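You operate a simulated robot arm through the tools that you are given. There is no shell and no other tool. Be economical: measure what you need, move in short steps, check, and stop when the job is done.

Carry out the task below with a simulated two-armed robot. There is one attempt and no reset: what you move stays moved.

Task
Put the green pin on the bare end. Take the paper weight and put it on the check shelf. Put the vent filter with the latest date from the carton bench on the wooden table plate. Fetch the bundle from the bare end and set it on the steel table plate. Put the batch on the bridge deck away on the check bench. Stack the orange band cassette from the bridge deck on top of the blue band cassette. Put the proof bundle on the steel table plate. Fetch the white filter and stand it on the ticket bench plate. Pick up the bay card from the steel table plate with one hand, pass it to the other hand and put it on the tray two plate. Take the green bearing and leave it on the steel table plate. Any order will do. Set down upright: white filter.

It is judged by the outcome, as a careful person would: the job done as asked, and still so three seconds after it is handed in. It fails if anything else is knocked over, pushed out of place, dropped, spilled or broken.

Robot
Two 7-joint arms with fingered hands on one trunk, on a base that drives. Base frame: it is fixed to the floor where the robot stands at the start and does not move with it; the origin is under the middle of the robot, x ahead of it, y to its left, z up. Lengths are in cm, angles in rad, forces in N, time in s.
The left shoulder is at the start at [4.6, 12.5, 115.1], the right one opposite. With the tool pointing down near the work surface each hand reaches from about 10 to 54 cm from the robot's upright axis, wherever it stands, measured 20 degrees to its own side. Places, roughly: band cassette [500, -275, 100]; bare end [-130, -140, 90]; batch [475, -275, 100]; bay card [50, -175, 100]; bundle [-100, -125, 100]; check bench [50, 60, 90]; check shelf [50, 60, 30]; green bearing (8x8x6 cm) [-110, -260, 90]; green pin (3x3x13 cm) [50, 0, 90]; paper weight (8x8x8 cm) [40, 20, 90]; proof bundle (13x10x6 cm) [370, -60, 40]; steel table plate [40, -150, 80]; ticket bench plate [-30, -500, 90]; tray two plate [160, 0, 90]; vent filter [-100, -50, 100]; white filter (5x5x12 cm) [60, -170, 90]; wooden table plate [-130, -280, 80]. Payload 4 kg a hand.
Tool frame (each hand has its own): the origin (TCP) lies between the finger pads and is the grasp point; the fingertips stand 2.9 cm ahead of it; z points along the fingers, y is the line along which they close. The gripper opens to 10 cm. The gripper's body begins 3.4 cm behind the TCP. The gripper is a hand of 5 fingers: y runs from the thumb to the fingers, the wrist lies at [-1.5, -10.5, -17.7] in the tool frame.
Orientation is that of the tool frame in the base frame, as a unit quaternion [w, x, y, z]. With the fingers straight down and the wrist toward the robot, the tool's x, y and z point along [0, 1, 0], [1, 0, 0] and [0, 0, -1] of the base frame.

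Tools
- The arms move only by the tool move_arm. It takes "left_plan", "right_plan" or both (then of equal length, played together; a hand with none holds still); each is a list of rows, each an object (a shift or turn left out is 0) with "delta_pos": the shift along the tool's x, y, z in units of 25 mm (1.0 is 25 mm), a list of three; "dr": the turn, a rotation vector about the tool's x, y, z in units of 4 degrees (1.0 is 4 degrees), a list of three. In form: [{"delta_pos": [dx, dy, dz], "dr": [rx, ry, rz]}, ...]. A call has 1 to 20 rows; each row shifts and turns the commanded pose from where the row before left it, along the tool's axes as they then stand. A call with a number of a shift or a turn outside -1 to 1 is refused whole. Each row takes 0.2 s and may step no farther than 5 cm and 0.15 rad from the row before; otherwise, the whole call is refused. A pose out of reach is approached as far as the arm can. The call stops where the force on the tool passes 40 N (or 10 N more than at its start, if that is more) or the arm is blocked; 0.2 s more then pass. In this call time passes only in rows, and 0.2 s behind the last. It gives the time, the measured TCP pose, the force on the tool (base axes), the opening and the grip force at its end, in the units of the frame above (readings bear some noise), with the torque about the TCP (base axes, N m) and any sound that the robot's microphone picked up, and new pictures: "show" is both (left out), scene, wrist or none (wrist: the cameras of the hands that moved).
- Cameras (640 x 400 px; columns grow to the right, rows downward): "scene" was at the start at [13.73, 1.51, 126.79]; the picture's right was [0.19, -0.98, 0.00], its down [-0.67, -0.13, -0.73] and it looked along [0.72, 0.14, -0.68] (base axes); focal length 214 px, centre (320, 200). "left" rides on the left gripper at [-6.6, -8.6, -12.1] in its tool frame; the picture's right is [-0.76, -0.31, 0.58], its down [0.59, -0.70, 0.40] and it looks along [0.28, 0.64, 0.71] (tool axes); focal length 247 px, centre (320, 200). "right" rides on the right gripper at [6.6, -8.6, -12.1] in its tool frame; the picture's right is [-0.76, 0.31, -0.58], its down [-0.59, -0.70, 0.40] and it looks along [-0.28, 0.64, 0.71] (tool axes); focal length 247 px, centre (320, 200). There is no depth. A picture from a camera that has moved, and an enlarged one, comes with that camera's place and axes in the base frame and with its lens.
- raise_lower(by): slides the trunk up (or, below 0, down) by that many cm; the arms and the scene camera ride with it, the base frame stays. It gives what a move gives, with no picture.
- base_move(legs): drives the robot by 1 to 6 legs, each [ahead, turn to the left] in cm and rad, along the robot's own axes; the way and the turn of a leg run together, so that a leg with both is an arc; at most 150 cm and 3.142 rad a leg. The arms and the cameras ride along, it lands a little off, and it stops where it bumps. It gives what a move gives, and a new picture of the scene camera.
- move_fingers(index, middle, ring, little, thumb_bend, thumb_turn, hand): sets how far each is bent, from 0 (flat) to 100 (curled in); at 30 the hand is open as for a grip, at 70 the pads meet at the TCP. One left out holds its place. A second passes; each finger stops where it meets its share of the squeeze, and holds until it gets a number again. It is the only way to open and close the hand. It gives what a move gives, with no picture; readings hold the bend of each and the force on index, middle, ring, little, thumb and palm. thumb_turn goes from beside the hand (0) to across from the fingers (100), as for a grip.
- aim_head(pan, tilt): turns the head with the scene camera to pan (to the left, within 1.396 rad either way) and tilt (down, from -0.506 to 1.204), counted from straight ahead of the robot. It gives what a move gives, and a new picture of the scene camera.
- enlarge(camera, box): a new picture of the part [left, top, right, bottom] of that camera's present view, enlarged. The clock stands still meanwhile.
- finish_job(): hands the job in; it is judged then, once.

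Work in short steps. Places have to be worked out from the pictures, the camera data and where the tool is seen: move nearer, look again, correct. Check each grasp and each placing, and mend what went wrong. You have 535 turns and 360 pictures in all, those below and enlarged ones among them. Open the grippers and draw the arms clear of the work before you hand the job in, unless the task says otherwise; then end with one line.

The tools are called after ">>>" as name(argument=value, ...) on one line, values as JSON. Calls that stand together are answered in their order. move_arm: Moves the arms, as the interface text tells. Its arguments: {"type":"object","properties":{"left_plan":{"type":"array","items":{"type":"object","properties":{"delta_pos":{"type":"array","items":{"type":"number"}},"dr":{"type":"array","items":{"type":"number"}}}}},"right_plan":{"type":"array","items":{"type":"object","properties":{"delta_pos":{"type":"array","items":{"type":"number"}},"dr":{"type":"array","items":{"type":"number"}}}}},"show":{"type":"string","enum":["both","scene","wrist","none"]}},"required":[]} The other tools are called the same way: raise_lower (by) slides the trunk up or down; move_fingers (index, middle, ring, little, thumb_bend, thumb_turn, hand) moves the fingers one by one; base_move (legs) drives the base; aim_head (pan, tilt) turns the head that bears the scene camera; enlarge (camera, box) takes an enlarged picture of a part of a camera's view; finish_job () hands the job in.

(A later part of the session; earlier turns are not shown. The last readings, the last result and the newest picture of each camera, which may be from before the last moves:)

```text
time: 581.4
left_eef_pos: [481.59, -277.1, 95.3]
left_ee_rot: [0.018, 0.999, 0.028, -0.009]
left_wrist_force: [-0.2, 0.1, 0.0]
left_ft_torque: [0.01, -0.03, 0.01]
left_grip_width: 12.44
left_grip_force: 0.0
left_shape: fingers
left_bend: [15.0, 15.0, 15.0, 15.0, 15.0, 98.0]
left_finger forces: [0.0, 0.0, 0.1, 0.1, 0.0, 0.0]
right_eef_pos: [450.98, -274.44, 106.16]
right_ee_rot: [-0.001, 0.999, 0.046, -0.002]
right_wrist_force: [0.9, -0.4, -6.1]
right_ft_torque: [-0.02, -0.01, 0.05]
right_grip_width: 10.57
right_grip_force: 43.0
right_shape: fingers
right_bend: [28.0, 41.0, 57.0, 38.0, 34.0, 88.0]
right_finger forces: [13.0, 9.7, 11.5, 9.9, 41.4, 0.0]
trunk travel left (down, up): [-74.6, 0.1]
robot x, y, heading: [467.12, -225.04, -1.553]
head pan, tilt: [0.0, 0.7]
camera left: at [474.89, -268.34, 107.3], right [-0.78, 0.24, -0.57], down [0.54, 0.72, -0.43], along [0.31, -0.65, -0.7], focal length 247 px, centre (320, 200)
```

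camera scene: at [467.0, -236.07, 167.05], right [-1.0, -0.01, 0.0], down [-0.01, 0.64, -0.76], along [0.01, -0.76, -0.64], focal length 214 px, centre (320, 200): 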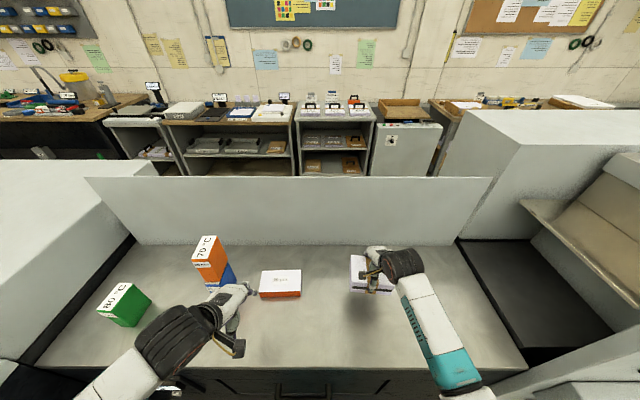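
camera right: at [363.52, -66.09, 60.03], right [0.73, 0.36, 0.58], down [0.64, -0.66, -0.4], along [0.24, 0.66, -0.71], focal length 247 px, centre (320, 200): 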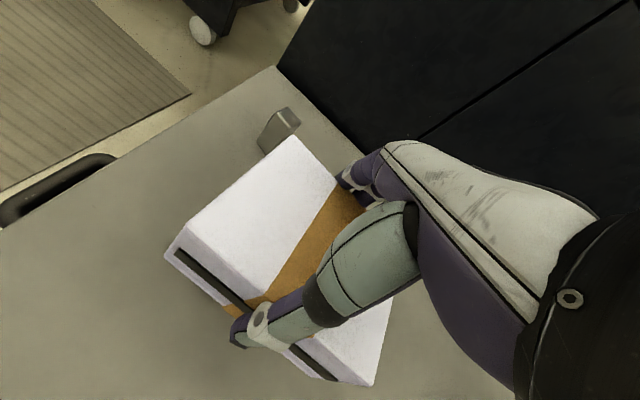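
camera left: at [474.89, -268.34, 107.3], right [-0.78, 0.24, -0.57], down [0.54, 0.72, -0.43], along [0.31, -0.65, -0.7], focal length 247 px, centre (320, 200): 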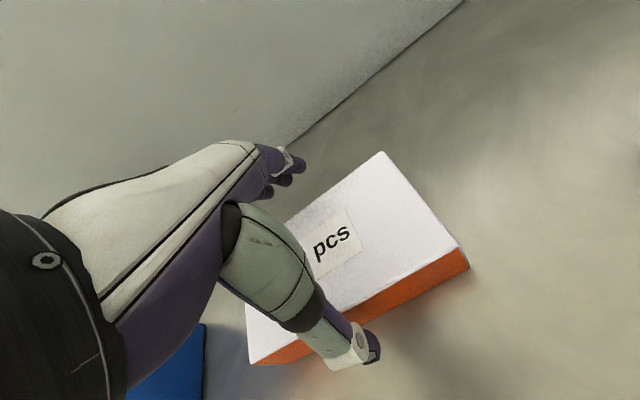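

I go 1 cm lower and close.

>>> move_arm(left_plan=[{"delta_pos": [0, 0, 0.2]}, {"delta_pos": [0, 0, 0.2]}], show="none")

>>> move_fingers(hand="left", index=80, middle=80, ring=80, little=80, thumb_bend=80)

>>> move_arm(left_plan=[{"delta_pos": [0, 0, -0.3]}, {"delta_pos": [0, 0, -0.5]}, {"delta_pos": [0, 0, -1]}, {"delta_pos": [0, 0, -1]}, {"delta_pos": [0, 0, -1]}], show="wrist")

```text
time: 582.0
left_eef_pos: [481.57, -277.0, 94.35]
left_ee_rot: [0.018, 0.999, 0.028, -0.009]
left_wrist_force: [-0.4, 0.2, -0.4]
left_ft_torque: [0.03, -0.01, 0.01]
left_grip_width: 12.42
left_grip_force: 0.1
left_shape: fingers
left_bend: [15.0, 15.0, 15.0, 15.0, 15.0, 98.0]
left_finger forces: [0.0, 0.0, 0.0, 0.1, 0.1, 0.0]
right_eef_pos: [450.92, -274.3, 106.27]
right_ee_rot: [0.0, 0.999, 0.046, -0.002]
right_wrist_force: [-0.1, 0.7, -5.9]
right_ft_torque: [0.02, 0.03, 0.01]
right_grip_width: 10.54
right_grip_force: 42.7
right_shape: fingers
right_bend: [28.0, 41.0, 57.0, 38.0, 34.0, 88.0]
right_finger forces: [13.0, 9.7, 11.4, 9.8, 41.4, 0.0]
trunk travel left (down, up): [-74.6, 0.1]
robot x, y, heading: [467.3, -224.52, -1.558]
head pan, tilt: [0.0, 0.7]
```

```text
time: 583.0
left_eef_pos: [481.68, -277.08, 94.43]
left_ee_rot: [0.019, 0.999, 0.027, -0.01]
left_wrist_force: [-0.8, -3.6, 9.5]
left_ft_torque: [-0.49, -0.48, -0.35]
left_grip_width: 8.58
left_grip_force: 49.5
left_shape: fingers
left_bend: [41.0, 51.0, 52.0, 52.0, 40.0, 89.0]
left_finger forces: [15.6, 9.6, 10.8, 15.6, 46.5, 0.0]
right_eef_pos: [451.02, -274.37, 106.1]
right_ee_rot: [0.0, 0.999, 0.045, -0.002]
right_wrist_force: [0.2, 0.3, -5.5]
right_ft_torque: [-0.02, 0.04, 0.0]
right_grip_width: 10.57
right_grip_force: 42.3
right_shape: fingers
right_bend: [28.0, 41.0, 57.0, 38.0, 34.0, 88.0]
right_finger forces: [13.0, 9.7, 11.5, 9.9, 41.4, 0.1]
trunk travel left (down, up): [-74.6, 0.1]
robot x, y, heading: [466.87, -224.66, -1.559]
head pan, tilt: [0.0, 0.7]
```

```text
time: 584.2
left_eef_pos: [481.64, -276.71, 103.85]
left_ee_rot: [0.017, 0.999, 0.029, -0.01]
left_wrist_force: [0.2, 0.0, -4.3]
left_ft_torque: [-0.04, -0.01, 0.0]
left_grip_width: 8.58
left_grip_force: 45.3
left_shape: fingers
left_bend: [41.0, 52.0, 52.0, 53.0, 40.0, 88.0]
left_finger forces: [14.8, 8.9, 9.8, 11.9, 45.0, 0.0]
right_eef_pos: [450.99, -274.36, 106.27]
right_ee_rot: [0.0, 0.999, 0.045, -0.001]
right_wrist_force: [0.8, 0.1, -6.0]
right_ft_torque: [-0.03, 0.0, -0.01]
right_grip_width: 10.59
right_grip_force: 42.7
right_shape: fingers
right_bend: [28.0, 41.0, 57.0, 38.0, 34.0, 88.0]
right_finger forces: [12.9, 9.7, 11.5, 10.0, 41.4, 0.0]
trunk travel left (down, up): [-74.6, 0.1]
robot x, y, heading: [467.02, -224.85, -1.558]
head pan, tilt: [0.0, 0.7]
camera left: at [474.8, -268.03, 115.74], right [-0.78, 0.24, -0.57], down [0.54, 0.72, -0.43], along [0.31, -0.65, -0.7], focal length 247 px, centre (320, 200)
```

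left: 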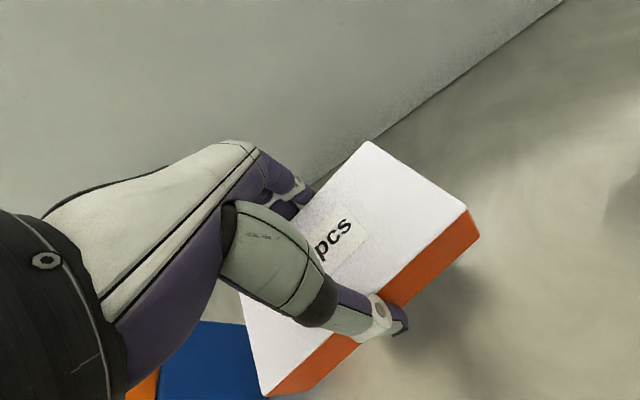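

The batch is held firmly. I lift a bit more, back away from the deck, and drive west to the far side of the steel table.

>>> move_arm(left_plan=[{"delta_pos": [0, 0, -0.8]}, {"delta_pos": [0, -0.2, -0.8]}], show="none")

>>> base_move(legs=[[-40, 0], [0, -1.7]])

>>> aim_head(pan=0.0, tilt=0.5)

```text
time: 584.8
left_eef_pos: [481.56, -275.88, 107.78]
left_ee_rot: [0.017, 0.999, 0.028, -0.01]
left_wrist_force: [-0.1, -0.2, -3.5]
left_ft_torque: [-0.05, -0.01, -0.01]
left_grip_width: 8.55
left_grip_force: 45.2
left_shape: fingers
left_bend: [41.0, 52.0, 52.0, 53.0, 40.0, 88.0]
left_finger forces: [14.8, 9.0, 9.7, 11.7, 44.8, 0.1]
right_eef_pos: [450.98, -274.34, 106.26]
right_ee_rot: [0.0, 0.999, 0.046, -0.003]
right_wrist_force: [0.4, 0.7, -4.8]
right_ft_torque: [-0.03, 0.0, 0.04]
right_grip_width: 10.59
right_grip_force: 42.4
right_shape: fingers
right_bend: [28.0, 41.0, 57.0, 38.0, 34.0, 88.0]
right_finger forces: [12.8, 9.7, 11.4, 9.9, 41.3, 0.0]
trunk travel left (down, up): [-74.6, 0.1]
robot x, y, heading: [466.63, -224.57, -1.562]
head pan, tilt: [0.0, 0.7]
```

```text
time: 591.4
left_eef_pos: [413.87, -192.33, 107.97]
left_ee_rot: [-0.005, -0.677, 0.736, 0.019]
left_wrist_force: [-0.7, 0.5, -3.1]
left_ft_torque: [-0.04, 0.07, 0.02]
left_grip_width: 8.52
left_grip_force: 43.9
left_shape: fingers
left_bend: [41.0, 52.0, 52.0, 53.0, 40.0, 88.0]
left_finger forces: [14.4, 8.8, 9.4, 11.4, 43.7, 0.0]
right_eef_pos: [419.83, -162.18, 106.2]
right_ee_rot: [0.002, -0.69, 0.724, 0.001]
right_wrist_force: [-0.3, 1.0, -6.5]
right_ft_torque: [0.03, 0.05, 0.0]
right_grip_width: 10.5
right_grip_force: 41.9
right_shape: fingers
right_bend: [28.0, 41.0, 58.0, 38.0, 34.0, 88.0]
right_finger forces: [12.6, 9.4, 11.2, 9.7, 40.3, 0.0]
trunk travel left (down, up): [-74.6, 0.1]
robot x, y, heading: [466.65, -184.93, 3.016]
head pan, tilt: [0.0, 0.7]
camera scene: at [455.38, -183.63, 167.05], right [0.13, 0.99, 0.0], down [0.64, -0.08, -0.76], along [-0.76, 0.1, -0.64], focal length 214 px, centre (320, 200)
```

scene: 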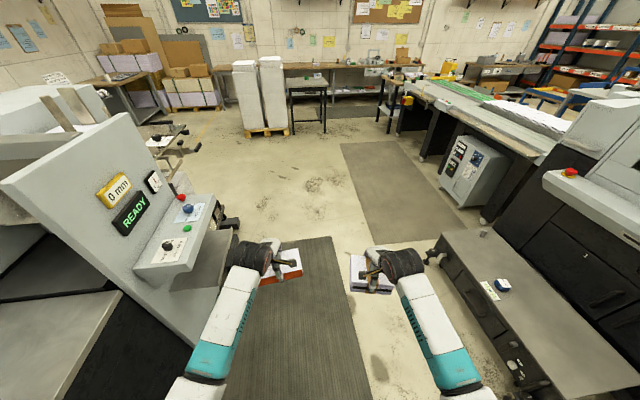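

```text
time: 592.1
left_eef_pos: [413.87, -192.26, 107.94]
left_ee_rot: [-0.004, -0.677, 0.736, 0.02]
left_wrist_force: [-0.7, 0.0, -3.6]
left_ft_torque: [0.0, 0.03, 0.0]
left_grip_width: 8.52
left_grip_force: 43.2
left_shape: fingers
left_bend: [41.0, 52.0, 52.0, 53.0, 40.0, 88.0]
left_finger forces: [14.4, 8.8, 9.5, 11.5, 43.7, 0.0]
right_eef_pos: [419.85, -162.12, 105.96]
right_ee_rot: [0.002, -0.69, 0.723, 0.001]
right_wrist_force: [0.8, -0.3, -5.2]
right_ft_torque: [0.01, 0.0, -0.01]
right_grip_width: 10.49
right_grip_force: 41.7
right_shape: fingers
right_bend: [28.0, 41.0, 58.0, 38.0, 34.0, 88.0]
right_finger forces: [12.7, 9.5, 11.2, 9.6, 40.5, 0.0]
trunk travel left (down, up): [-74.6, 0.1]
robot x, y, heading: [466.69, -184.93, 3.018]
head pan, tilt: [0.0, 0.499]
camera scene: at [454.78, -183.56, 168.81], right [0.13, 0.99, 0.0], down [0.48, -0.06, -0.88], along [-0.87, 0.11, -0.48], focal length 214 px, centre (320, 200)
```

scene: 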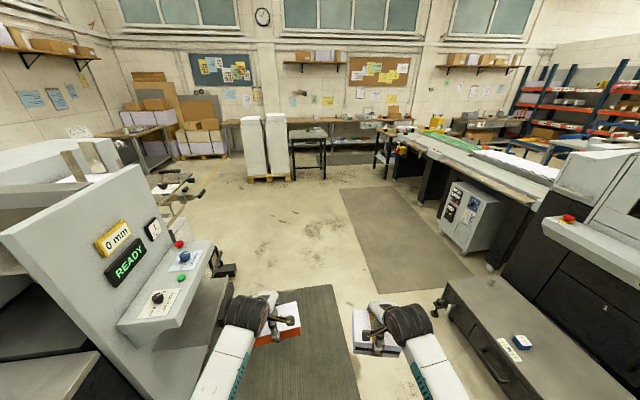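

The way is clear; I first veer away from the console on the left, then drive straight west.

>>> base_move(legs=[[0, -0.3], [70, 0], [0, 0.4], [150, 0], [125, 0]])

```text
time: 611.0
left_eef_pos: [77.94, -153.96, 107.87]
left_ee_rot: [-0.005, -0.703, 0.711, 0.02]
left_wrist_force: [0.4, 1.1, -4.1]
left_ft_torque: [-0.01, 0.03, 0.01]
left_grip_width: 8.47
left_grip_force: 43.5
left_shape: fingers
left_bend: [41.0, 52.0, 52.0, 53.0, 41.0, 88.0]
left_finger forces: [14.2, 8.7, 9.5, 11.3, 43.2, 0.0]
right_eef_pos: [81.57, -123.56, 106.1]
right_ee_rot: [-0.003, 0.715, -0.699, -0.002]
right_wrist_force: [-0.6, -0.8, -5.9]
right_ft_torque: [0.0, 0.04, 0.0]
right_grip_width: 10.48
right_grip_force: 41.5
right_shape: fingers
right_bend: [28.0, 41.0, 58.0, 39.0, 35.0, 88.0]
right_finger forces: [12.4, 9.5, 11.0, 9.5, 39.7, 0.1]
trunk travel left (down, up): [-74.6, 0.1]
robot x, y, heading: [130.3, -142.61, 3.081]
head pan, tilt: [0.0, 0.499]
camera scene: at [118.02, -142.4, 168.81], right [0.06, 1.0, 0.0], down [0.48, -0.03, -0.88], along [-0.88, 0.05, -0.48], focal length 214 px, centre (320, 200)
```

scene: 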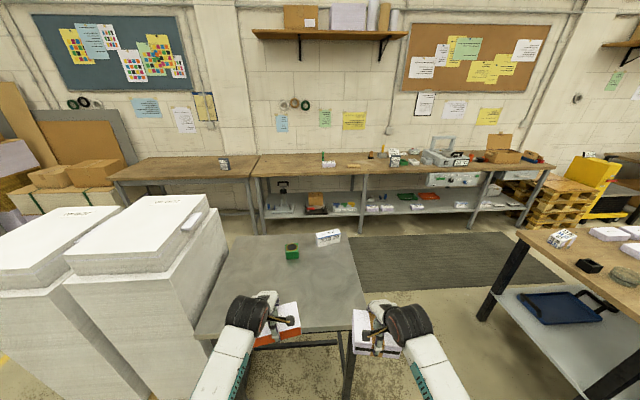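

I drive in on a slight S to the steel table.

>>> base_move(legs=[[18, 0.6], [18, -0.6]])

>>> aim_head(pan=0.0, tilt=0.95)

```text
time: 614.7
left_eef_pos: [43.5, -162.12, 107.82]
left_ee_rot: [-0.006, -0.701, 0.713, 0.019]
left_wrist_force: [0.3, 0.1, -3.3]
left_ft_torque: [-0.04, 0.01, 0.0]
left_grip_width: 8.45
left_grip_force: 42.9
left_shape: fingers
left_bend: [41.0, 52.0, 52.0, 53.0, 41.0, 88.0]
left_finger forces: [14.0, 8.6, 9.4, 11.2, 42.5, 0.1]
right_eef_pos: [47.4, -131.64, 106.12]
right_ee_rot: [-0.002, 0.713, -0.701, -0.001]
right_wrist_force: [0.1, 0.3, -5.9]
right_ft_torque: [0.03, 0.06, -0.04]
right_grip_width: 10.43
right_grip_force: 40.6
right_shape: fingers
right_bend: [28.0, 42.0, 58.0, 39.0, 35.0, 88.0]
right_finger forces: [12.1, 9.3, 10.9, 9.1, 39.1, 0.1]
trunk travel left (down, up): [-74.6, 0.1]
robot x, y, heading: [95.88, -151.66, 3.073]
head pan, tilt: [0.0, 0.499]
camera scene: at [83.8, -150.8, 168.82], right [0.06, 1.0, 0.0], down [0.48, -0.03, -0.88], along [-0.88, 0.06, -0.48], focal length 214 px, centre (320, 200)
```

scene: 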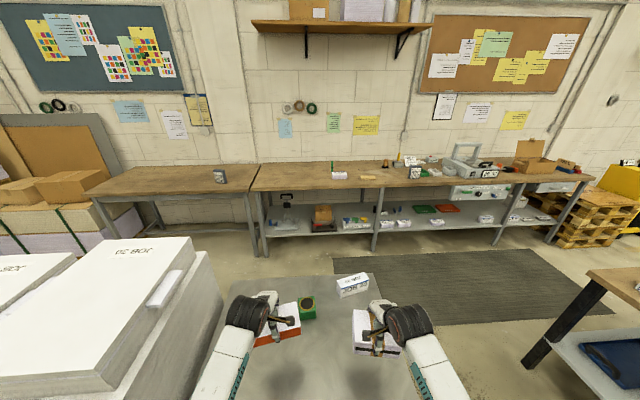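

```text
time: 615.6
left_eef_pos: [43.56, -162.07, 107.91]
left_ee_rot: [-0.005, -0.701, 0.713, 0.018]
left_wrist_force: [0.6, 0.0, -3.0]
left_ft_torque: [-0.02, 0.03, -0.01]
left_grip_width: 8.47
left_grip_force: 42.2
left_shape: fingers
left_bend: [41.0, 52.0, 52.0, 53.0, 41.0, 88.0]
left_finger forces: [14.0, 8.6, 9.4, 11.1, 42.6, 0.0]
right_eef_pos: [47.46, -131.76, 106.16]
right_ee_rot: [-0.002, 0.713, -0.701, -0.001]
right_wrist_force: [0.4, -0.3, -6.8]
right_ft_torque: [0.03, 0.04, 0.05]
right_grip_width: 10.42
right_grip_force: 40.3
right_shape: fingers
right_bend: [28.0, 42.0, 58.0, 39.0, 35.0, 88.0]
right_finger forces: [12.2, 9.4, 10.8, 9.3, 39.2, 0.1]
trunk travel left (down, up): [-74.6, 0.1]
robot x, y, heading: [95.54, -151.14, 3.079]
head pan, tilt: [0.0, 0.949]
camera scene: at [85.62, -150.94, 165.08], right [0.06, 1.0, 0.0], down [0.81, -0.05, -0.58], along [-0.58, 0.04, -0.81], focal length 214 px, centre (320, 200)
```

scene: 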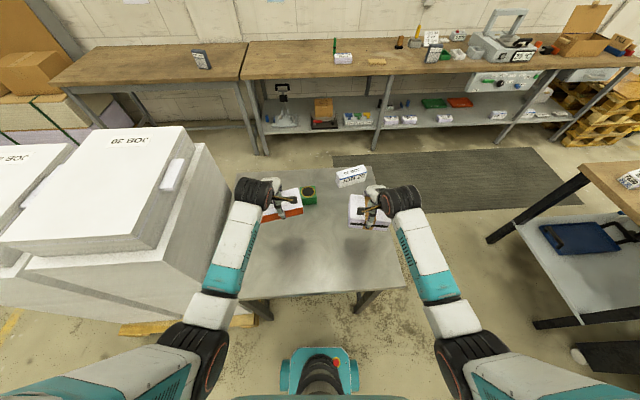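

I move the proof bundle slightly inward and lower it onto the table.

>>> move_arm(right_plan=[{"delta_pos": [0.8, 0, 0.6]}, {"delta_pos": [0.8, 0, 0.8]}, {"delta_pos": [0.8, 0, 1]}, {"delta_pos": [0, 0, 1]}, {"delta_pos": [0, 0, 1]}, {"delta_pos": [0, 0, 1]}, {"delta_pos": [0, 0, 0.4]}, {"delta_pos": [0, 0, 0.15]}, {"delta_pos": [0, 0, 0.15]}, {"delta_pos": [0, 0, 0.15]}, {"delta_pos": [0, 0, 0.15]}, {"delta_pos": [0, 0, 0.15]}, {"delta_pos": [0, 0, 0.15]}, {"delta_pos": [0, 0, 0.15]}, {"delta_pos": [0, 0, 0.15]}], show="wrist")

```text
time: 618.1
left_eef_pos: [43.76, -162.17, 108.03]
left_ee_rot: [-0.005, -0.701, 0.713, 0.019]
left_wrist_force: [-0.6, -0.8, -4.0]
left_ft_torque: [-0.01, 0.0, 0.0]
left_grip_width: 8.48
left_grip_force: 42.9
left_shape: fingers
left_bend: [41.0, 52.0, 52.0, 53.0, 41.0, 88.0]
left_finger forces: [14.1, 8.7, 9.4, 11.1, 42.6, 0.0]
right_eef_pos: [47.04, -137.7, 90.73]
right_ee_rot: [0.005, 0.713, -0.701, -0.008]
right_wrist_force: [12.7, 0.0, 23.6]
right_ft_torque: [0.39, 0.51, -0.15]
right_grip_width: 10.47
right_grip_force: 43.6
right_shape: fingers
right_bend: [28.0, 42.0, 60.0, 39.0, 34.0, 88.0]
right_finger forces: [12.8, 8.5, 9.3, 9.4, 48.1, 0.0]
trunk travel left (down, up): [-74.6, 0.1]
robot x, y, heading: [96.08, -151.58, 3.075]
head pan, tilt: [0.0, 0.949]
stopped in row 12 (right hand): the force on the tool passed its limit (the readings are from after the stop); the commanded pose is now the measured one
camera right: at [55.73, -144.19, 102.68], right [-0.31, 0.75, 0.58], down [0.68, 0.6, -0.41], along [-0.66, 0.27, -0.7], focal length 247 px, centre (320, 200)
```

right: 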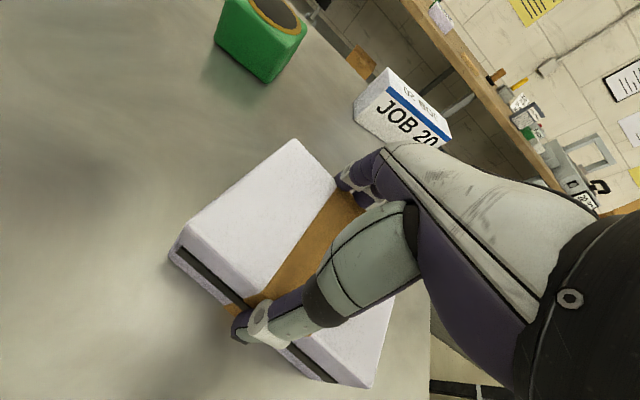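

The proof bundle rests on the table. I open wide and lift the hand.

>>> move_fingers(hand="right", index=12, middle=12, ring=12, little=12, thumb_bend=12)

>>> move_arm(right_plan=[{"delta_pos": [0, 0, -0.4]}, {"delta_pos": [0, 0, -1]}, {"delta_pos": [0, 0, -1]}, {"delta_pos": [0, 0, -1]}, {"delta_pos": [0, 0, -1]}, {"delta_pos": [0, 0, -1]}], show="both")

>>> move_fingers(hand="right", index=30, middle=30, ring=30, little=30, thumb_bend=30)

```text
time: 619.1
left_eef_pos: [43.7, -162.1, 107.93]
left_ee_rot: [-0.005, -0.701, 0.713, 0.02]
left_wrist_force: [0.2, -0.4, -3.0]
left_ft_torque: [-0.02, 0.03, 0.05]
left_grip_width: 8.46
left_grip_force: 43.3
left_shape: fingers
left_bend: [41.0, 52.0, 52.0, 53.0, 41.0, 88.0]
left_finger forces: [14.1, 8.7, 9.3, 11.0, 42.6, 0.0]
right_eef_pos: [47.21, -137.76, 90.6]
right_ee_rot: [0.003, 0.713, -0.701, -0.005]
right_wrist_force: [1.2, -0.1, -0.4]
right_ft_torque: [-0.01, 0.03, -0.01]
right_grip_width: 12.97
right_grip_force: 0.2
right_shape: fingers
right_bend: [12.0, 12.0, 12.0, 12.0, 12.0, 97.0]
right_finger forces: [0.0, 0.0, 0.1, 0.1, 0.8, 0.0]
trunk travel left (down, up): [-74.6, 0.1]
robot x, y, heading: [95.39, -151.75, 3.08]
head pan, tilt: [0.0, 0.949]
```

```text
time: 620.5
left_eef_pos: [43.58, -162.23, 107.9]
left_ee_rot: [-0.005, -0.701, 0.713, 0.02]
left_wrist_force: [-0.2, -0.4, -3.9]
left_ft_torque: [0.01, 0.05, 0.02]
left_grip_width: 8.46
left_grip_force: 42.7
left_shape: fingers
left_bend: [41.0, 52.0, 52.0, 53.0, 41.0, 88.0]
left_finger forces: [14.0, 8.7, 9.4, 11.1, 42.5, 0.0]
right_eef_pos: [47.2, -137.7, 103.94]
right_ee_rot: [0.002, 0.713, -0.701, -0.005]
right_wrist_force: [0.4, -0.5, 0.1]
right_ft_torque: [0.02, 0.0, 0.0]
right_grip_width: 12.94
right_grip_force: 0.1
right_shape: fingers
right_bend: [12.0, 12.0, 12.0, 12.0, 12.0, 97.0]
right_finger forces: [0.0, 0.0, 0.1, 0.1, 0.1, 0.0]
trunk travel left (down, up): [-74.6, 0.1]
robot x, y, heading: [95.51, -151.63, 3.071]
head pan, tilt: [0.0, 0.949]
camera scene: at [85.68, -150.97, 165.08], right [0.06, 1.0, 0.0], down [0.81, -0.05, -0.58], along [-0.58, 0.04, -0.81], focal length 214 px, centre (320, 200)
camera right: at [55.87, -144.17, 115.86], right [-0.31, 0.75, 0.58], down [0.69, 0.6, -0.4], along [-0.65, 0.27, -0.7], focal length 247 px, centre (320, 200)
```

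scene: 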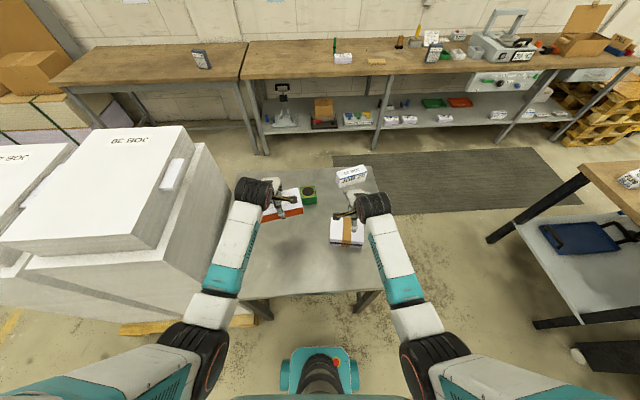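
right: 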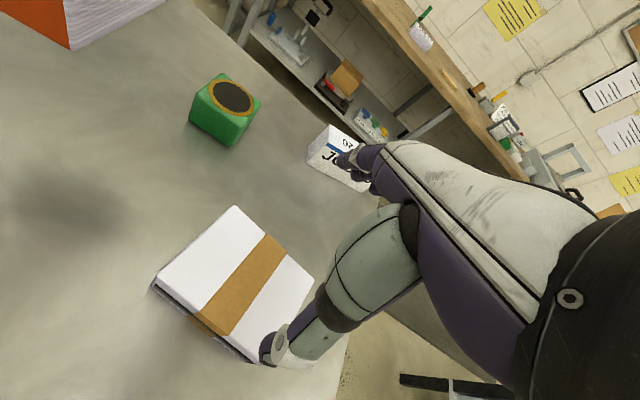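

```text
time: 621.5
left_eef_pos: [43.54, -162.17, 107.91]
left_ee_rot: [-0.005, -0.701, 0.713, 0.018]
left_wrist_force: [0.2, 0.2, -2.9]
left_ft_torque: [-0.05, 0.02, -0.01]
left_grip_width: 8.47
left_grip_force: 42.6
left_shape: fingers
left_bend: [41.0, 52.0, 52.0, 53.0, 41.0, 88.0]
left_finger forces: [14.0, 8.6, 9.3, 11.0, 42.6, 0.0]
right_eef_pos: [47.19, -137.59, 103.87]
right_ee_rot: [0.003, 0.713, -0.701, -0.005]
right_wrist_force: [0.0, 0.5, 0.4]
right_ft_torque: [0.03, 0.0, 0.02]
right_grip_width: 9.89
right_grip_force: 0.1
right_shape: fingers
right_bend: [30.0, 30.0, 30.0, 30.0, 30.0, 97.0]
right_finger forces: [0.0, 0.0, 0.0, 0.0, 0.0, 0.0]
trunk travel left (down, up): [-74.6, 0.1]
robot x, y, heading: [95.57, -151.6, 3.078]
head pan, tilt: [0.0, 0.949]
```

The proof bundle is placed. Now the batch goes to the check bench: I drive around through the corridor to the bench's front.

>>> base_move(legs=[[-36, 0], [0, -1.507], [88, 0], [0, 1.571], [150, 0]])

>>> base_move(legs=[[14, 0], [0, -1.571], [64, 0], [0, -1.571]])

>>> aim_head(pan=0.3, tilt=0.9)

```text
time: 642.5
left_eef_pos: [-69.43, -76.19, 107.8]
left_ee_rot: [0.006, 0.721, -0.693, -0.017]
left_wrist_force: [0.2, -0.3, -3.7]
left_ft_torque: [0.02, 0.0, 0.0]
left_grip_width: 8.4
left_grip_force: 40.7
left_shape: fingers
left_bend: [42.0, 53.0, 53.0, 54.0, 41.0, 88.0]
left_finger forces: [13.4, 8.2, 9.0, 10.6, 40.7, 0.0]
right_eef_pos: [-67.33, -51.49, 103.91]
right_ee_rot: [0.004, 0.733, -0.68, -0.006]
right_wrist_force: [-0.4, 0.1, 0.7]
right_ft_torque: [0.01, -0.01, -0.03]
right_grip_width: 9.89
right_grip_force: 0.0
right_shape: fingers
right_bend: [30.0, 30.0, 30.0, 30.0, 30.0, 98.0]
right_finger forces: [0.0, 0.0, 0.0, 0.1, 0.0, 0.1]
trunk travel left (down, up): [-74.6, 0.1]
robot x, y, heading: [-18.05, -62.68, 3.135]
head pan, tilt: [0.0, 0.949]
camera scene: at [-28.11, -62.6, 165.07], right [0.01, 1.0, 0.0], down [0.81, -0.01, -0.58], along [-0.58, 0.0, -0.81], focal length 214 px, centre (320, 200)
```

scene: 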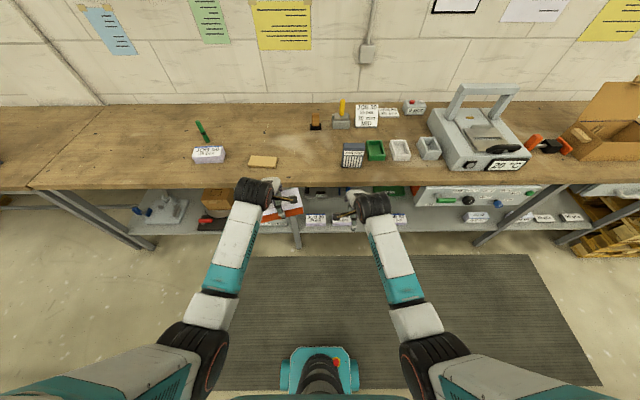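

```text
time: 654.6
left_eef_pos: [18.78, 16.11, 107.82]
left_ee_rot: [0.019, 0.685, 0.728, 0.005]
left_wrist_force: [0.9, 0.4, -3.2]
left_ft_torque: [0.01, -0.09, 0.02]
left_grip_width: 8.26
left_grip_force: 39.4
left_shape: fingers
left_bend: [42.0, 53.0, 53.0, 54.0, 42.0, 88.0]
left_finger forces: [12.8, 8.0, 8.8, 10.2, 39.0, 0.0]
right_eef_pos: [17.33, -8.52, 103.91]
right_ee_rot: [0.005, 0.672, 0.741, 0.003]
right_wrist_force: [-0.2, 0.4, 0.3]
right_ft_torque: [0.02, -0.04, 0.03]
right_grip_width: 9.9
right_grip_force: 0.0
right_shape: fingers
right_bend: [30.0, 30.0, 30.0, 30.0, 30.0, 98.0]
right_finger forces: [0.0, 0.1, 0.0, 0.0, 0.1, 0.0]
trunk travel left (down, up): [-74.6, 0.1]
robot x, y, heading: [-32.06, 0.79, 0.021]
head pan, tilt: [0.0, 0.949]
camera scene: at [-22.42, 1.32, 165.08], right [0.02, -1.0, 0.0], down [-0.81, -0.01, -0.58], along [0.58, 0.01, -0.81], focal length 214 px, centre (320, 200)
```

scene: 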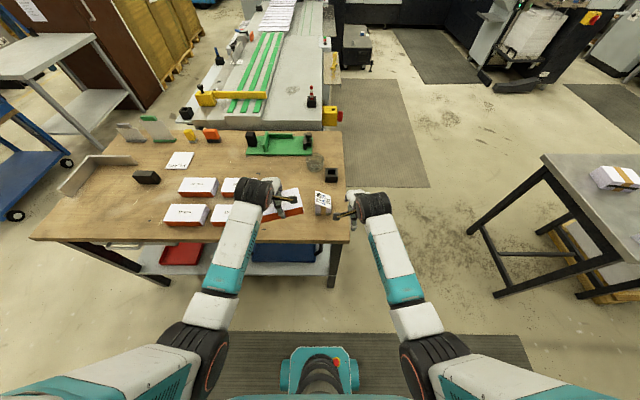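

```text
time: 655.4
left_eef_pos: [18.92, 16.08, 107.83]
left_ee_rot: [0.018, 0.684, 0.729, 0.005]
left_wrist_force: [0.0, 0.1, -3.7]
left_ft_torque: [-0.01, 0.0, 0.0]
left_grip_width: 8.28
left_grip_force: 39.1
left_shape: fingers
left_bend: [42.0, 53.0, 53.0, 54.0, 42.0, 88.0]
left_finger forces: [12.9, 8.1, 8.6, 10.1, 39.1, 0.0]
right_eef_pos: [17.27, -8.45, 103.95]
right_ee_rot: [0.006, 0.672, 0.741, 0.004]
right_wrist_force: [0.4, 0.3, 0.5]
right_ft_torque: [0.02, -0.02, -0.01]
right_grip_width: 9.9
right_grip_force: 0.0
right_shape: fingers
right_bend: [30.0, 30.0, 30.0, 30.0, 30.0, 98.0]
right_finger forces: [0.1, 0.1, 0.0, 0.1, 0.0, 0.1]
trunk travel left (down, up): [-74.6, 0.1]
robot x, y, heading: [-32.27, 1.41, 0.014]
head pan, tilt: [0.3, 0.901]
camera scene: at [-22.52, 3.55, 165.44], right [0.31, -0.95, 0.0], down [-0.75, -0.24, -0.62], along [0.59, 0.19, -0.78], focal length 214 px, centre (320, 200)
```

scene: 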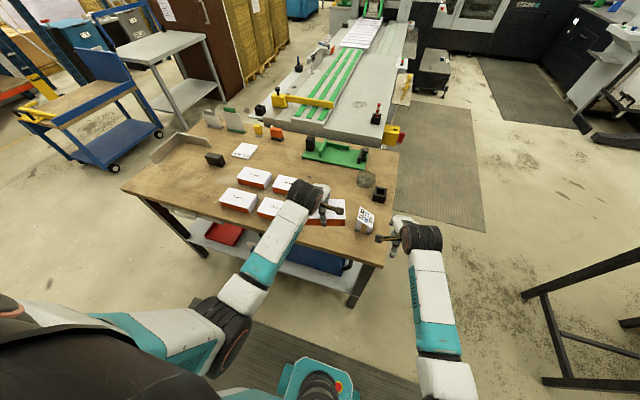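

The gap between the boxes and the SILK block, around (31, 17), is free now. I drive 12 cm forward and check from the wrist.

>>> base_move(legs=[[12, 0]])

>>> enlarge(camera="left", box=[0, 0, 640, 400])

>>> enlarge(camera="right", box=[0, 0, 640, 400])

```text
time: 656.6
left_eef_pos: [30.96, 16.32, 107.81]
left_ee_rot: [0.018, 0.685, 0.728, 0.006]
left_wrist_force: [-0.4, 0.0, -4.6]
left_ft_torque: [0.02, -0.04, 0.01]
left_grip_width: 8.26
left_grip_force: 39.8
left_shape: fingers
left_bend: [42.0, 53.0, 53.0, 54.0, 42.0, 88.0]
left_finger forces: [13.0, 8.2, 8.8, 10.1, 39.3, 0.1]
right_eef_pos: [29.36, -8.19, 103.96]
right_ee_rot: [0.005, 0.672, 0.741, 0.003]
right_wrist_force: [0.0, -0.6, -0.4]
right_ft_torque: [0.02, -0.01, -0.03]
right_grip_width: 9.9
right_grip_force: 0.0
right_shape: fingers
right_bend: [30.0, 30.0, 30.0, 30.0, 30.0, 98.0]
right_finger forces: [0.0, 0.0, 0.1, 0.1, 0.1, 0.0]
trunk travel left (down, up): [-74.6, 0.1]
robot x, y, heading: [-20.53, 1.5, 0.015]
head pan, tilt: [0.3, 0.901]
camera scene: at [-10.49, 3.76, 165.44], right [0.31, -0.95, 0.0], down [-0.75, -0.24, -0.62], along [0.59, 0.19, -0.78], focal length 214 px, centre (320, 200)
```

scene: 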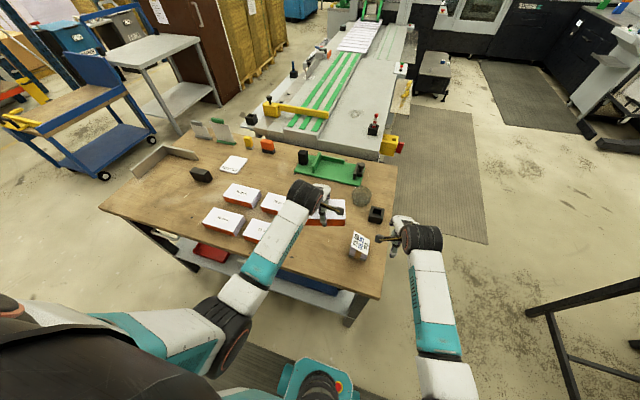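

```text
1.00 times, centred on (320, 200) of left
camera zoom: at [22.36, 9.48, 119.83], right [-0.24, -0.78, -0.57], down [-0.72, 0.54, -0.43], along [0.65, 0.31, -0.7], focal length 247 px, centre (320, 200)
```

zoom: 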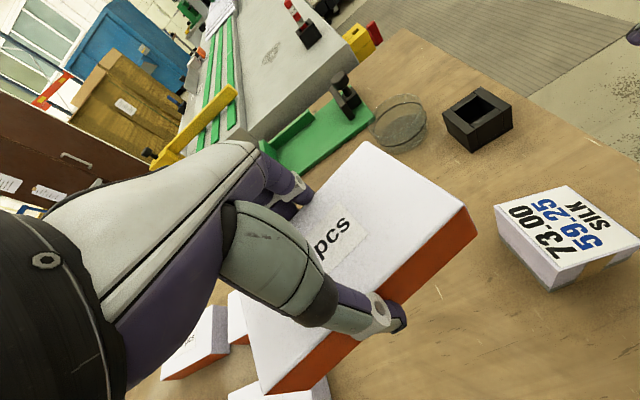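

```text
1.00 times, centred on (320, 200) of right
camera zoom: at [19.85, -2.6, 115.83], right [0.37, -0.72, 0.58], down [-0.64, -0.66, -0.4], along [0.67, -0.22, -0.7], focal length 247 px, centre (320, 200)
```

zoom: 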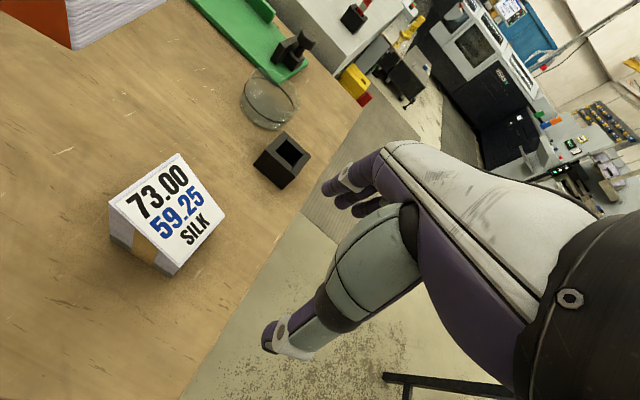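

Both neighbours are 4–5 cm away. I lower the batch.

>>> move_arm(left_plan=[{"delta_pos": [0, 0, 1]}, {"delta_pos": [0, 0, 1]}, {"delta_pos": [0, 0, 1]}, {"delta_pos": [0, 0, 1]}, {"delta_pos": [0, 0, 1]}, {"delta_pos": [0, 0, 0.8]}, {"delta_pos": [0, 0, 0.5]}, {"delta_pos": [0, 0, 0.2]}, {"delta_pos": [0, 0, 0.15]}, {"delta_pos": [0, 0, 0.15]}, {"delta_pos": [0, 0, 0.15]}, {"delta_pos": [0, 0, 0.15]}, {"delta_pos": [0, 0, 0.15]}, {"delta_pos": [0, 0, 0.15]}, {"delta_pos": [0, 0, 0.15]}, {"delta_pos": [0, 0, 0.15]}], show="wrist")

```text
time: 659.5
left_eef_pos: [32.11, 15.99, 90.35]
left_ee_rot: [0.025, 0.685, 0.728, 0.012]
left_wrist_force: [-11.6, 0.0, 24.9]
left_ft_torque: [0.37, -0.23, 0.13]
left_grip_width: 8.29
left_grip_force: 44.2
left_shape: fingers
left_bend: [43.0, 53.0, 56.0, 55.0, 41.0, 87.0]
left_finger forces: [13.7, 8.1, 8.2, 8.6, 50.3, 0.1]
right_eef_pos: [29.16, -8.3, 103.94]
right_ee_rot: [0.005, 0.672, 0.741, 0.003]
right_wrist_force: [0.5, 0.4, 0.3]
right_ft_torque: [0.04, 0.01, 0.0]
right_grip_width: 9.88
right_grip_force: 0.0
right_shape: fingers
right_bend: [30.0, 30.0, 30.0, 30.0, 30.0, 98.0]
right_finger forces: [0.0, 0.0, 0.1, 0.0, 0.0, 0.0]
trunk travel left (down, up): [-74.6, 0.1]
robot x, y, heading: [-20.16, 1.49, 0.014]
head pan, tilt: [0.3, 0.901]
stopped in row 14 (left hand): the force on the tool passed its limit (the readings are from after the stop); the commanded pose is now the measured one
camera left: at [23.33, 9.1, 102.15], right [-0.23, -0.78, -0.58], down [-0.71, 0.54, -0.45], along [0.66, 0.31, -0.68], focal length 247 px, centre (320, 200)
```

left: 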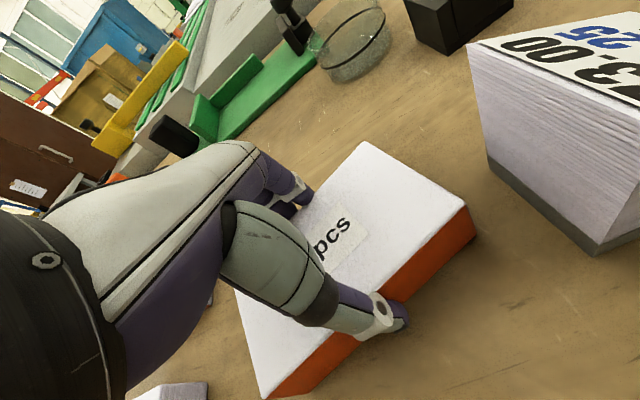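

Batch is down. I open wide and rise.

>>> move_fingers(hand="left", index=18, middle=18, ring=18, little=18, thumb_bend=18)

>>> move_arm(left_plan=[{"delta_pos": [0, 0, -0.4]}, {"delta_pos": [0, 0, -1]}, {"delta_pos": [0, 0, -1]}, {"delta_pos": [0, 0, -1]}, {"delta_pos": [0, 0, -1]}, {"delta_pos": [0, 0, -1]}], show="both")

>>> move_fingers(hand="left", index=30, middle=30, ring=30, little=30, thumb_bend=30)

```text
time: 660.5
left_eef_pos: [31.88, 16.04, 90.02]
left_ee_rot: [0.024, 0.685, 0.728, 0.01]
left_wrist_force: [-0.3, 0.6, 0.0]
left_ft_torque: [-0.02, 0.02, -0.02]
left_grip_width: 11.94
left_grip_force: 0.1
left_shape: fingers
left_bend: [18.0, 18.0, 18.0, 18.0, 18.0, 97.0]
left_finger forces: [0.1, 0.1, 0.0, 0.0, 0.0, 0.0]
right_eef_pos: [29.23, -8.24, 103.99]
right_ee_rot: [0.005, 0.671, 0.741, 0.004]
right_wrist_force: [-0.7, -0.5, 0.2]
right_ft_torque: [0.01, 0.02, 0.01]
right_grip_width: 9.9
right_grip_force: 0.1
right_shape: fingers
right_bend: [30.0, 30.0, 30.0, 30.0, 30.0, 98.0]
right_finger forces: [0.0, 0.0, 0.0, 0.1, 0.0, 0.0]
trunk travel left (down, up): [-74.6, 0.1]
robot x, y, heading: [-20.53, 1.48, 0.016]
head pan, tilt: [0.3, 0.901]
```

```text
time: 661.9
left_eef_pos: [31.32, 16.27, 103.44]
left_ee_rot: [0.023, 0.685, 0.728, 0.01]
left_wrist_force: [-0.3, 0.1, 0.2]
left_ft_torque: [0.01, 0.0, 0.03]
left_grip_width: 11.95
left_grip_force: 0.1
left_shape: fingers
left_bend: [18.0, 18.0, 18.0, 18.0, 18.0, 97.0]
left_finger forces: [0.0, 0.0, 0.0, 0.0, 0.0, 0.0]
right_eef_pos: [29.25, -8.33, 103.87]
right_ee_rot: [0.005, 0.672, 0.741, 0.004]
right_wrist_force: [-0.1, 0.3, -0.1]
right_ft_torque: [-0.02, 0.02, 0.01]
right_grip_width: 9.89
right_grip_force: 0.0
right_shape: fingers
right_bend: [30.0, 30.0, 30.0, 30.0, 30.0, 98.0]
right_finger forces: [0.0, 0.1, 0.1, 0.1, 0.0, 0.0]
trunk travel left (down, up): [-74.6, 0.1]
robot x, y, heading: [-20.14, 1.55, 0.014]
head pan, tilt: [0.3, 0.901]
camera scene: at [-10.57, 3.73, 165.44], right [0.31, -0.95, 0.0], down [-0.74, -0.24, -0.62], along [0.59, 0.19, -0.78], focal length 214 px, centre (320, 200)
camera left: at [22.63, 9.29, 115.34], right [-0.23, -0.79, -0.57], down [-0.72, 0.54, -0.44], along [0.65, 0.31, -0.69], focal length 247 px, centre (320, 200)
```

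scene: 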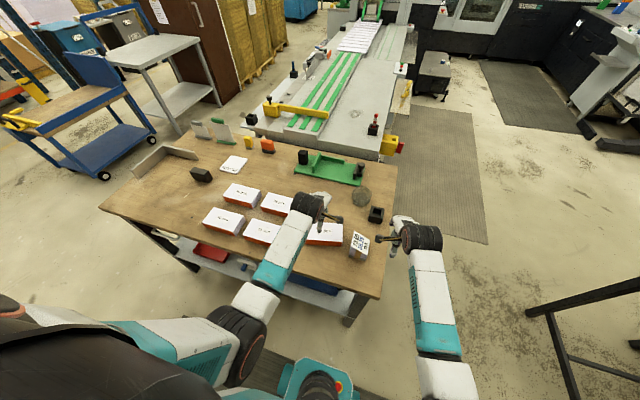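
left: 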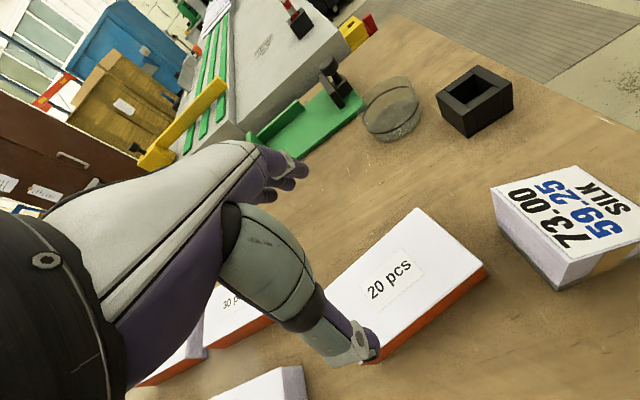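

```text
time: 662.9
left_eef_pos: [31.27, 16.15, 103.31]
left_ee_rot: [0.023, 0.685, 0.728, 0.009]
left_wrist_force: [0.1, 0.6, -0.3]
left_ft_torque: [0.02, -0.01, -0.02]
left_grip_width: 9.88
left_grip_force: 0.0
left_shape: fingers
left_bend: [30.0, 30.0, 30.0, 30.0, 30.0, 97.0]
left_finger forces: [0.0, 0.0, 0.0, 0.0, 0.0, 0.1]
right_eef_pos: [29.26, -8.33, 103.97]
right_ee_rot: [0.005, 0.672, 0.741, 0.004]
right_wrist_force: [0.3, -0.1, 0.5]
right_ft_torque: [0.0, 0.02, -0.04]
right_grip_width: 9.88
right_grip_force: 0.1
right_shape: fingers
right_bend: [30.0, 30.0, 30.0, 30.0, 30.0, 98.0]
right_finger forces: [0.0, 0.1, 0.0, 0.0, 0.1, 0.1]
trunk travel left (down, up): [-74.6, 0.1]
robot x, y, heading: [-20.13, 1.66, 0.014]
head pan, tilt: [0.3, 0.901]
```

The batch stands on the check bench. Before finishing I want to re-check which pack was meant by "the bundle", so I look at the packs on the carton bench and its shelf.

>>> base_move(legs=[[-22, 0], [0, -1.585], [95, 0], [0, -1.571]])

>>> aim_head(pan=0.0, tilt=0.85)

>>> enlarge(camera="scene", box=[320, 200, 520, 320])

```text
time: 676.8
left_eef_pos: [-90.49, -109.59, 103.31]
left_ee_rot: [0.009, 0.732, -0.681, -0.023]
left_wrist_force: [-0.3, 1.2, 0.7]
left_ft_torque: [-0.01, 0.01, 0.02]
left_grip_width: 9.89
left_grip_force: 0.0
left_shape: fingers
left_bend: [30.0, 30.0, 30.0, 30.0, 30.0, 98.0]
left_finger forces: [0.0, 0.0, 0.0, 0.1, 0.0, 0.0]
right_eef_pos: [-88.7, -85.25, 103.91]
right_ee_rot: [0.004, 0.744, -0.668, -0.006]
right_wrist_force: [1.0, -0.9, 0.7]
right_ft_torque: [-0.01, 0.03, -0.02]
right_grip_width: 9.89
right_grip_force: 0.1
right_shape: fingers
right_bend: [30.0, 30.0, 30.0, 30.0, 30.0, 98.0]
right_finger forces: [0.0, 0.0, 0.0, 0.0, 0.0, 0.0]
trunk travel left (down, up): [-74.6, 0.1]
robot x, y, heading: [-39.21, -94.52, -3.119]
head pan, tilt: [0.3, 0.901]
camera scene: at [-48.97, -97.13, 165.44], right [-0.32, 0.95, 0.0], down [0.74, 0.25, -0.62], along [-0.59, -0.2, -0.78], focal length 214 px, centre (320, 200)
```

scene: 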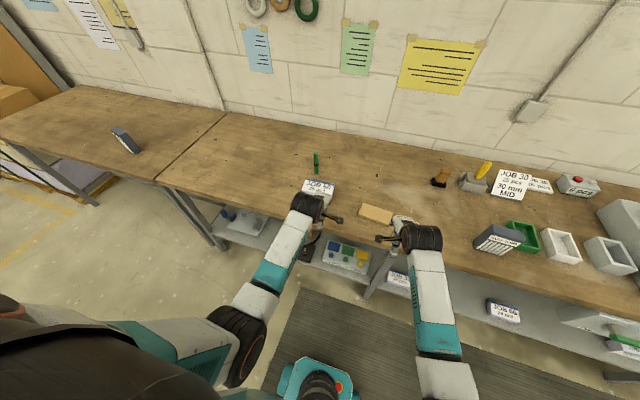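

```text
time: 677.6
left_eef_pos: [-90.39, -109.63, 103.53]
left_ee_rot: [0.01, 0.731, -0.682, -0.023]
left_wrist_force: [0.6, 0.1, -0.2]
left_ft_torque: [0.01, 0.01, 0.0]
left_grip_width: 9.87
left_grip_force: 0.1
left_shape: fingers
left_bend: [30.0, 30.0, 30.0, 30.0, 30.0, 98.0]
left_finger forces: [0.0, 0.1, 0.0, 0.0, 0.0, 0.1]
right_eef_pos: [-88.64, -85.15, 103.99]
right_ee_rot: [0.003, 0.743, -0.669, -0.005]
right_wrist_force: [0.0, -0.3, 0.0]
right_ft_torque: [0.01, -0.02, 0.05]
right_grip_width: 9.92
right_grip_force: 0.1
right_shape: fingers
right_bend: [30.0, 30.0, 30.0, 30.0, 30.0, 98.0]
right_finger forces: [0.0, 0.0, 0.0, 0.1, 0.1, 0.1]
trunk travel left (down, up): [-74.6, 0.1]
robot x, y, heading: [-38.67, -94.59, -3.119]
head pan, tilt: [0.0, 0.85]
camera scene: at [-49.63, -94.94, 165.83], right [-0.03, 1.0, 0.0], down [0.75, 0.02, -0.66], along [-0.66, -0.02, -0.75], focal length 214 px, centre (320, 200)
```

scene: 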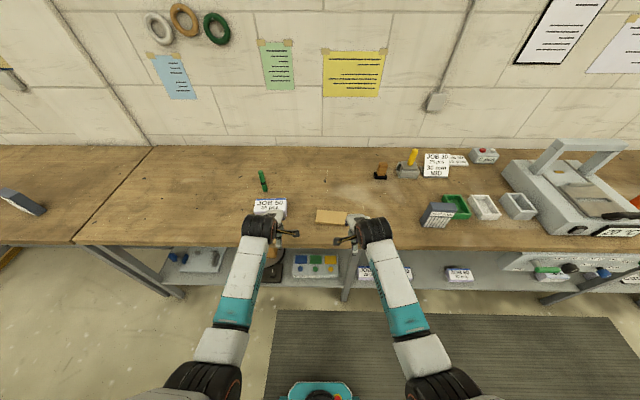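

```text
3.20 times, centred on (420, 260) of scene
camera zoom: at [-49.63, -94.94, 165.83], right [-0.03, 1.0, 0.0], down [0.75, 0.02, -0.66], along [-0.66, -0.02, -0.75], focal length 686 px, centre (0, 8)
```

zoom: 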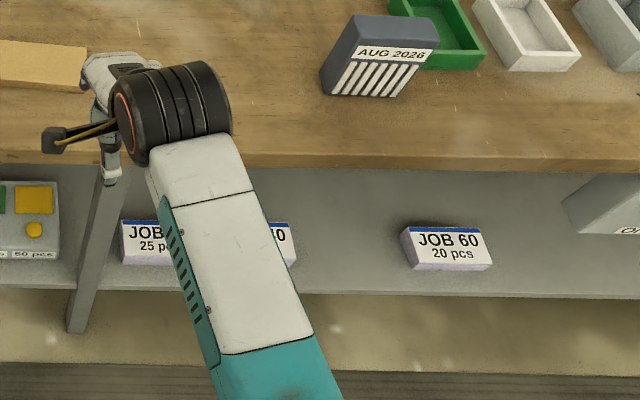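

The shelf packs look exactly like JOB 50 ("JOB 60, 20 pcs"), so JOB 50 is of the kind called bundle, with others on the shelf, and JOB 20 is something else. I will bring JOB 50 to the steel table and put JOB 20 back where it was. First I raise and retract the left hand and approach JOB 50.

>>> move_arm(left_plan=[{"delta_pos": [0, -0.9, -0.4]}, {"delta_pos": [0, -0.9, -0.4]}, {"delta_pos": [0, -0.9, -0.4]}, {"delta_pos": [0, -0.9, -0.4]}, {"delta_pos": [0, -0.7, 0]}], right_plan=[{"delta_pos": [0, -0.9, -0.4]}, {"delta_pos": [0, -0.9, -0.4]}, {"delta_pos": [0, -0.9, -0.4]}, {"delta_pos": [0, -0.9, -0.4]}, {"delta_pos": [0, -0.7, 0]}], show="none")

>>> base_move(legs=[[16.5, 0.6], [16.5, -0.62]])

>>> enlarge(camera="left", box=[0, 0, 640, 400])

```text
time: 678.8
left_eef_pos: [-79.51, -108.82, 107.01]
left_ee_rot: [0.01, 0.731, -0.682, -0.024]
left_wrist_force: [0.9, -0.2, -0.7]
left_ft_torque: [-0.01, -0.01, 0.0]
left_grip_width: 9.89
left_grip_force: 0.1
left_shape: fingers
left_bend: [30.0, 30.0, 30.0, 30.0, 30.0, 98.0]
left_finger forces: [0.0, 0.1, 0.0, 0.0, 0.0, 0.0]
right_eef_pos: [-77.58, -83.99, 107.67]
right_ee_rot: [0.003, 0.743, -0.669, -0.006]
right_wrist_force: [0.3, -0.1, -0.4]
right_ft_torque: [-0.01, 0.01, -0.01]
right_grip_width: 9.89
right_grip_force: 0.0
right_shape: fingers
right_bend: [30.0, 30.0, 30.0, 30.0, 30.0, 98.0]
right_finger forces: [0.0, 0.0, 0.0, 0.0, 0.0, 0.0]
trunk travel left (down, up): [-74.6, 0.1]
robot x, y, heading: [-39.2, -94.27, -3.117]
head pan, tilt: [0.0, 0.85]
```

```text
time: 682.5
left_eef_pos: [-111.38, -118.67, 106.97]
left_ee_rot: [0.008, 0.726, -0.687, -0.022]
left_wrist_force: [-0.2, -0.2, -0.2]
left_ft_torque: [0.03, 0.01, -0.01]
left_grip_width: 9.89
left_grip_force: 0.0
left_shape: fingers
left_bend: [30.0, 30.0, 30.0, 30.0, 30.0, 98.0]
left_finger forces: [0.1, 0.0, 0.0, 0.1, 0.0, 0.1]
right_eef_pos: [-109.13, -93.92, 107.61]
right_ee_rot: [0.003, 0.739, -0.674, -0.005]
right_wrist_force: [-0.7, 0.9, -0.3]
right_ft_torque: [-0.02, -0.03, -0.02]
right_grip_width: 9.9
right_grip_force: 0.0
right_shape: fingers
right_bend: [30.0, 30.0, 30.0, 30.0, 30.0, 98.0]
right_finger forces: [0.0, 0.1, 0.1, 0.0, 0.0, 0.0]
trunk travel left (down, up): [-74.6, 0.1]
robot x, y, heading: [-70.24, -105.04, -3.131]
head pan, tilt: [0.0, 0.85]
camera scene: at [-81.15, -105.22, 165.83], right [-0.01, 1.0, 0.0], down [0.75, 0.01, -0.66], along [-0.66, -0.01, -0.75], focal length 214 px, centre (320, 200)
```

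scene: 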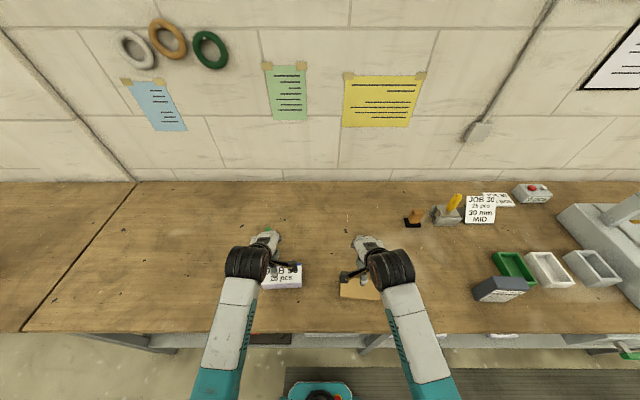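

```text
1.00 times, centred on (320, 200) of left
camera zoom: at [-102.57, -111.89, 118.86], right [0.24, 0.78, -0.57], down [0.72, -0.54, -0.44], along [-0.66, -0.31, -0.69], focal length 247 px, centre (320, 200)
```

zoom: 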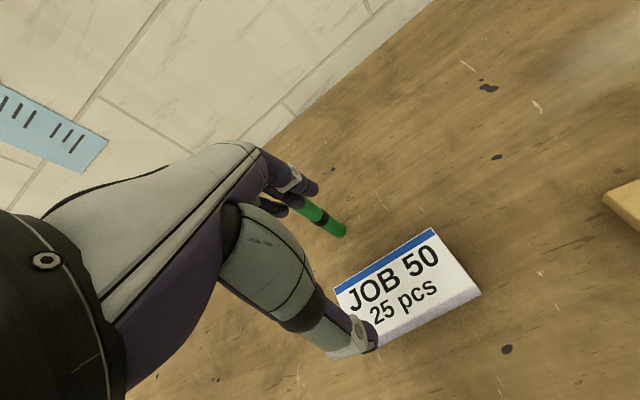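

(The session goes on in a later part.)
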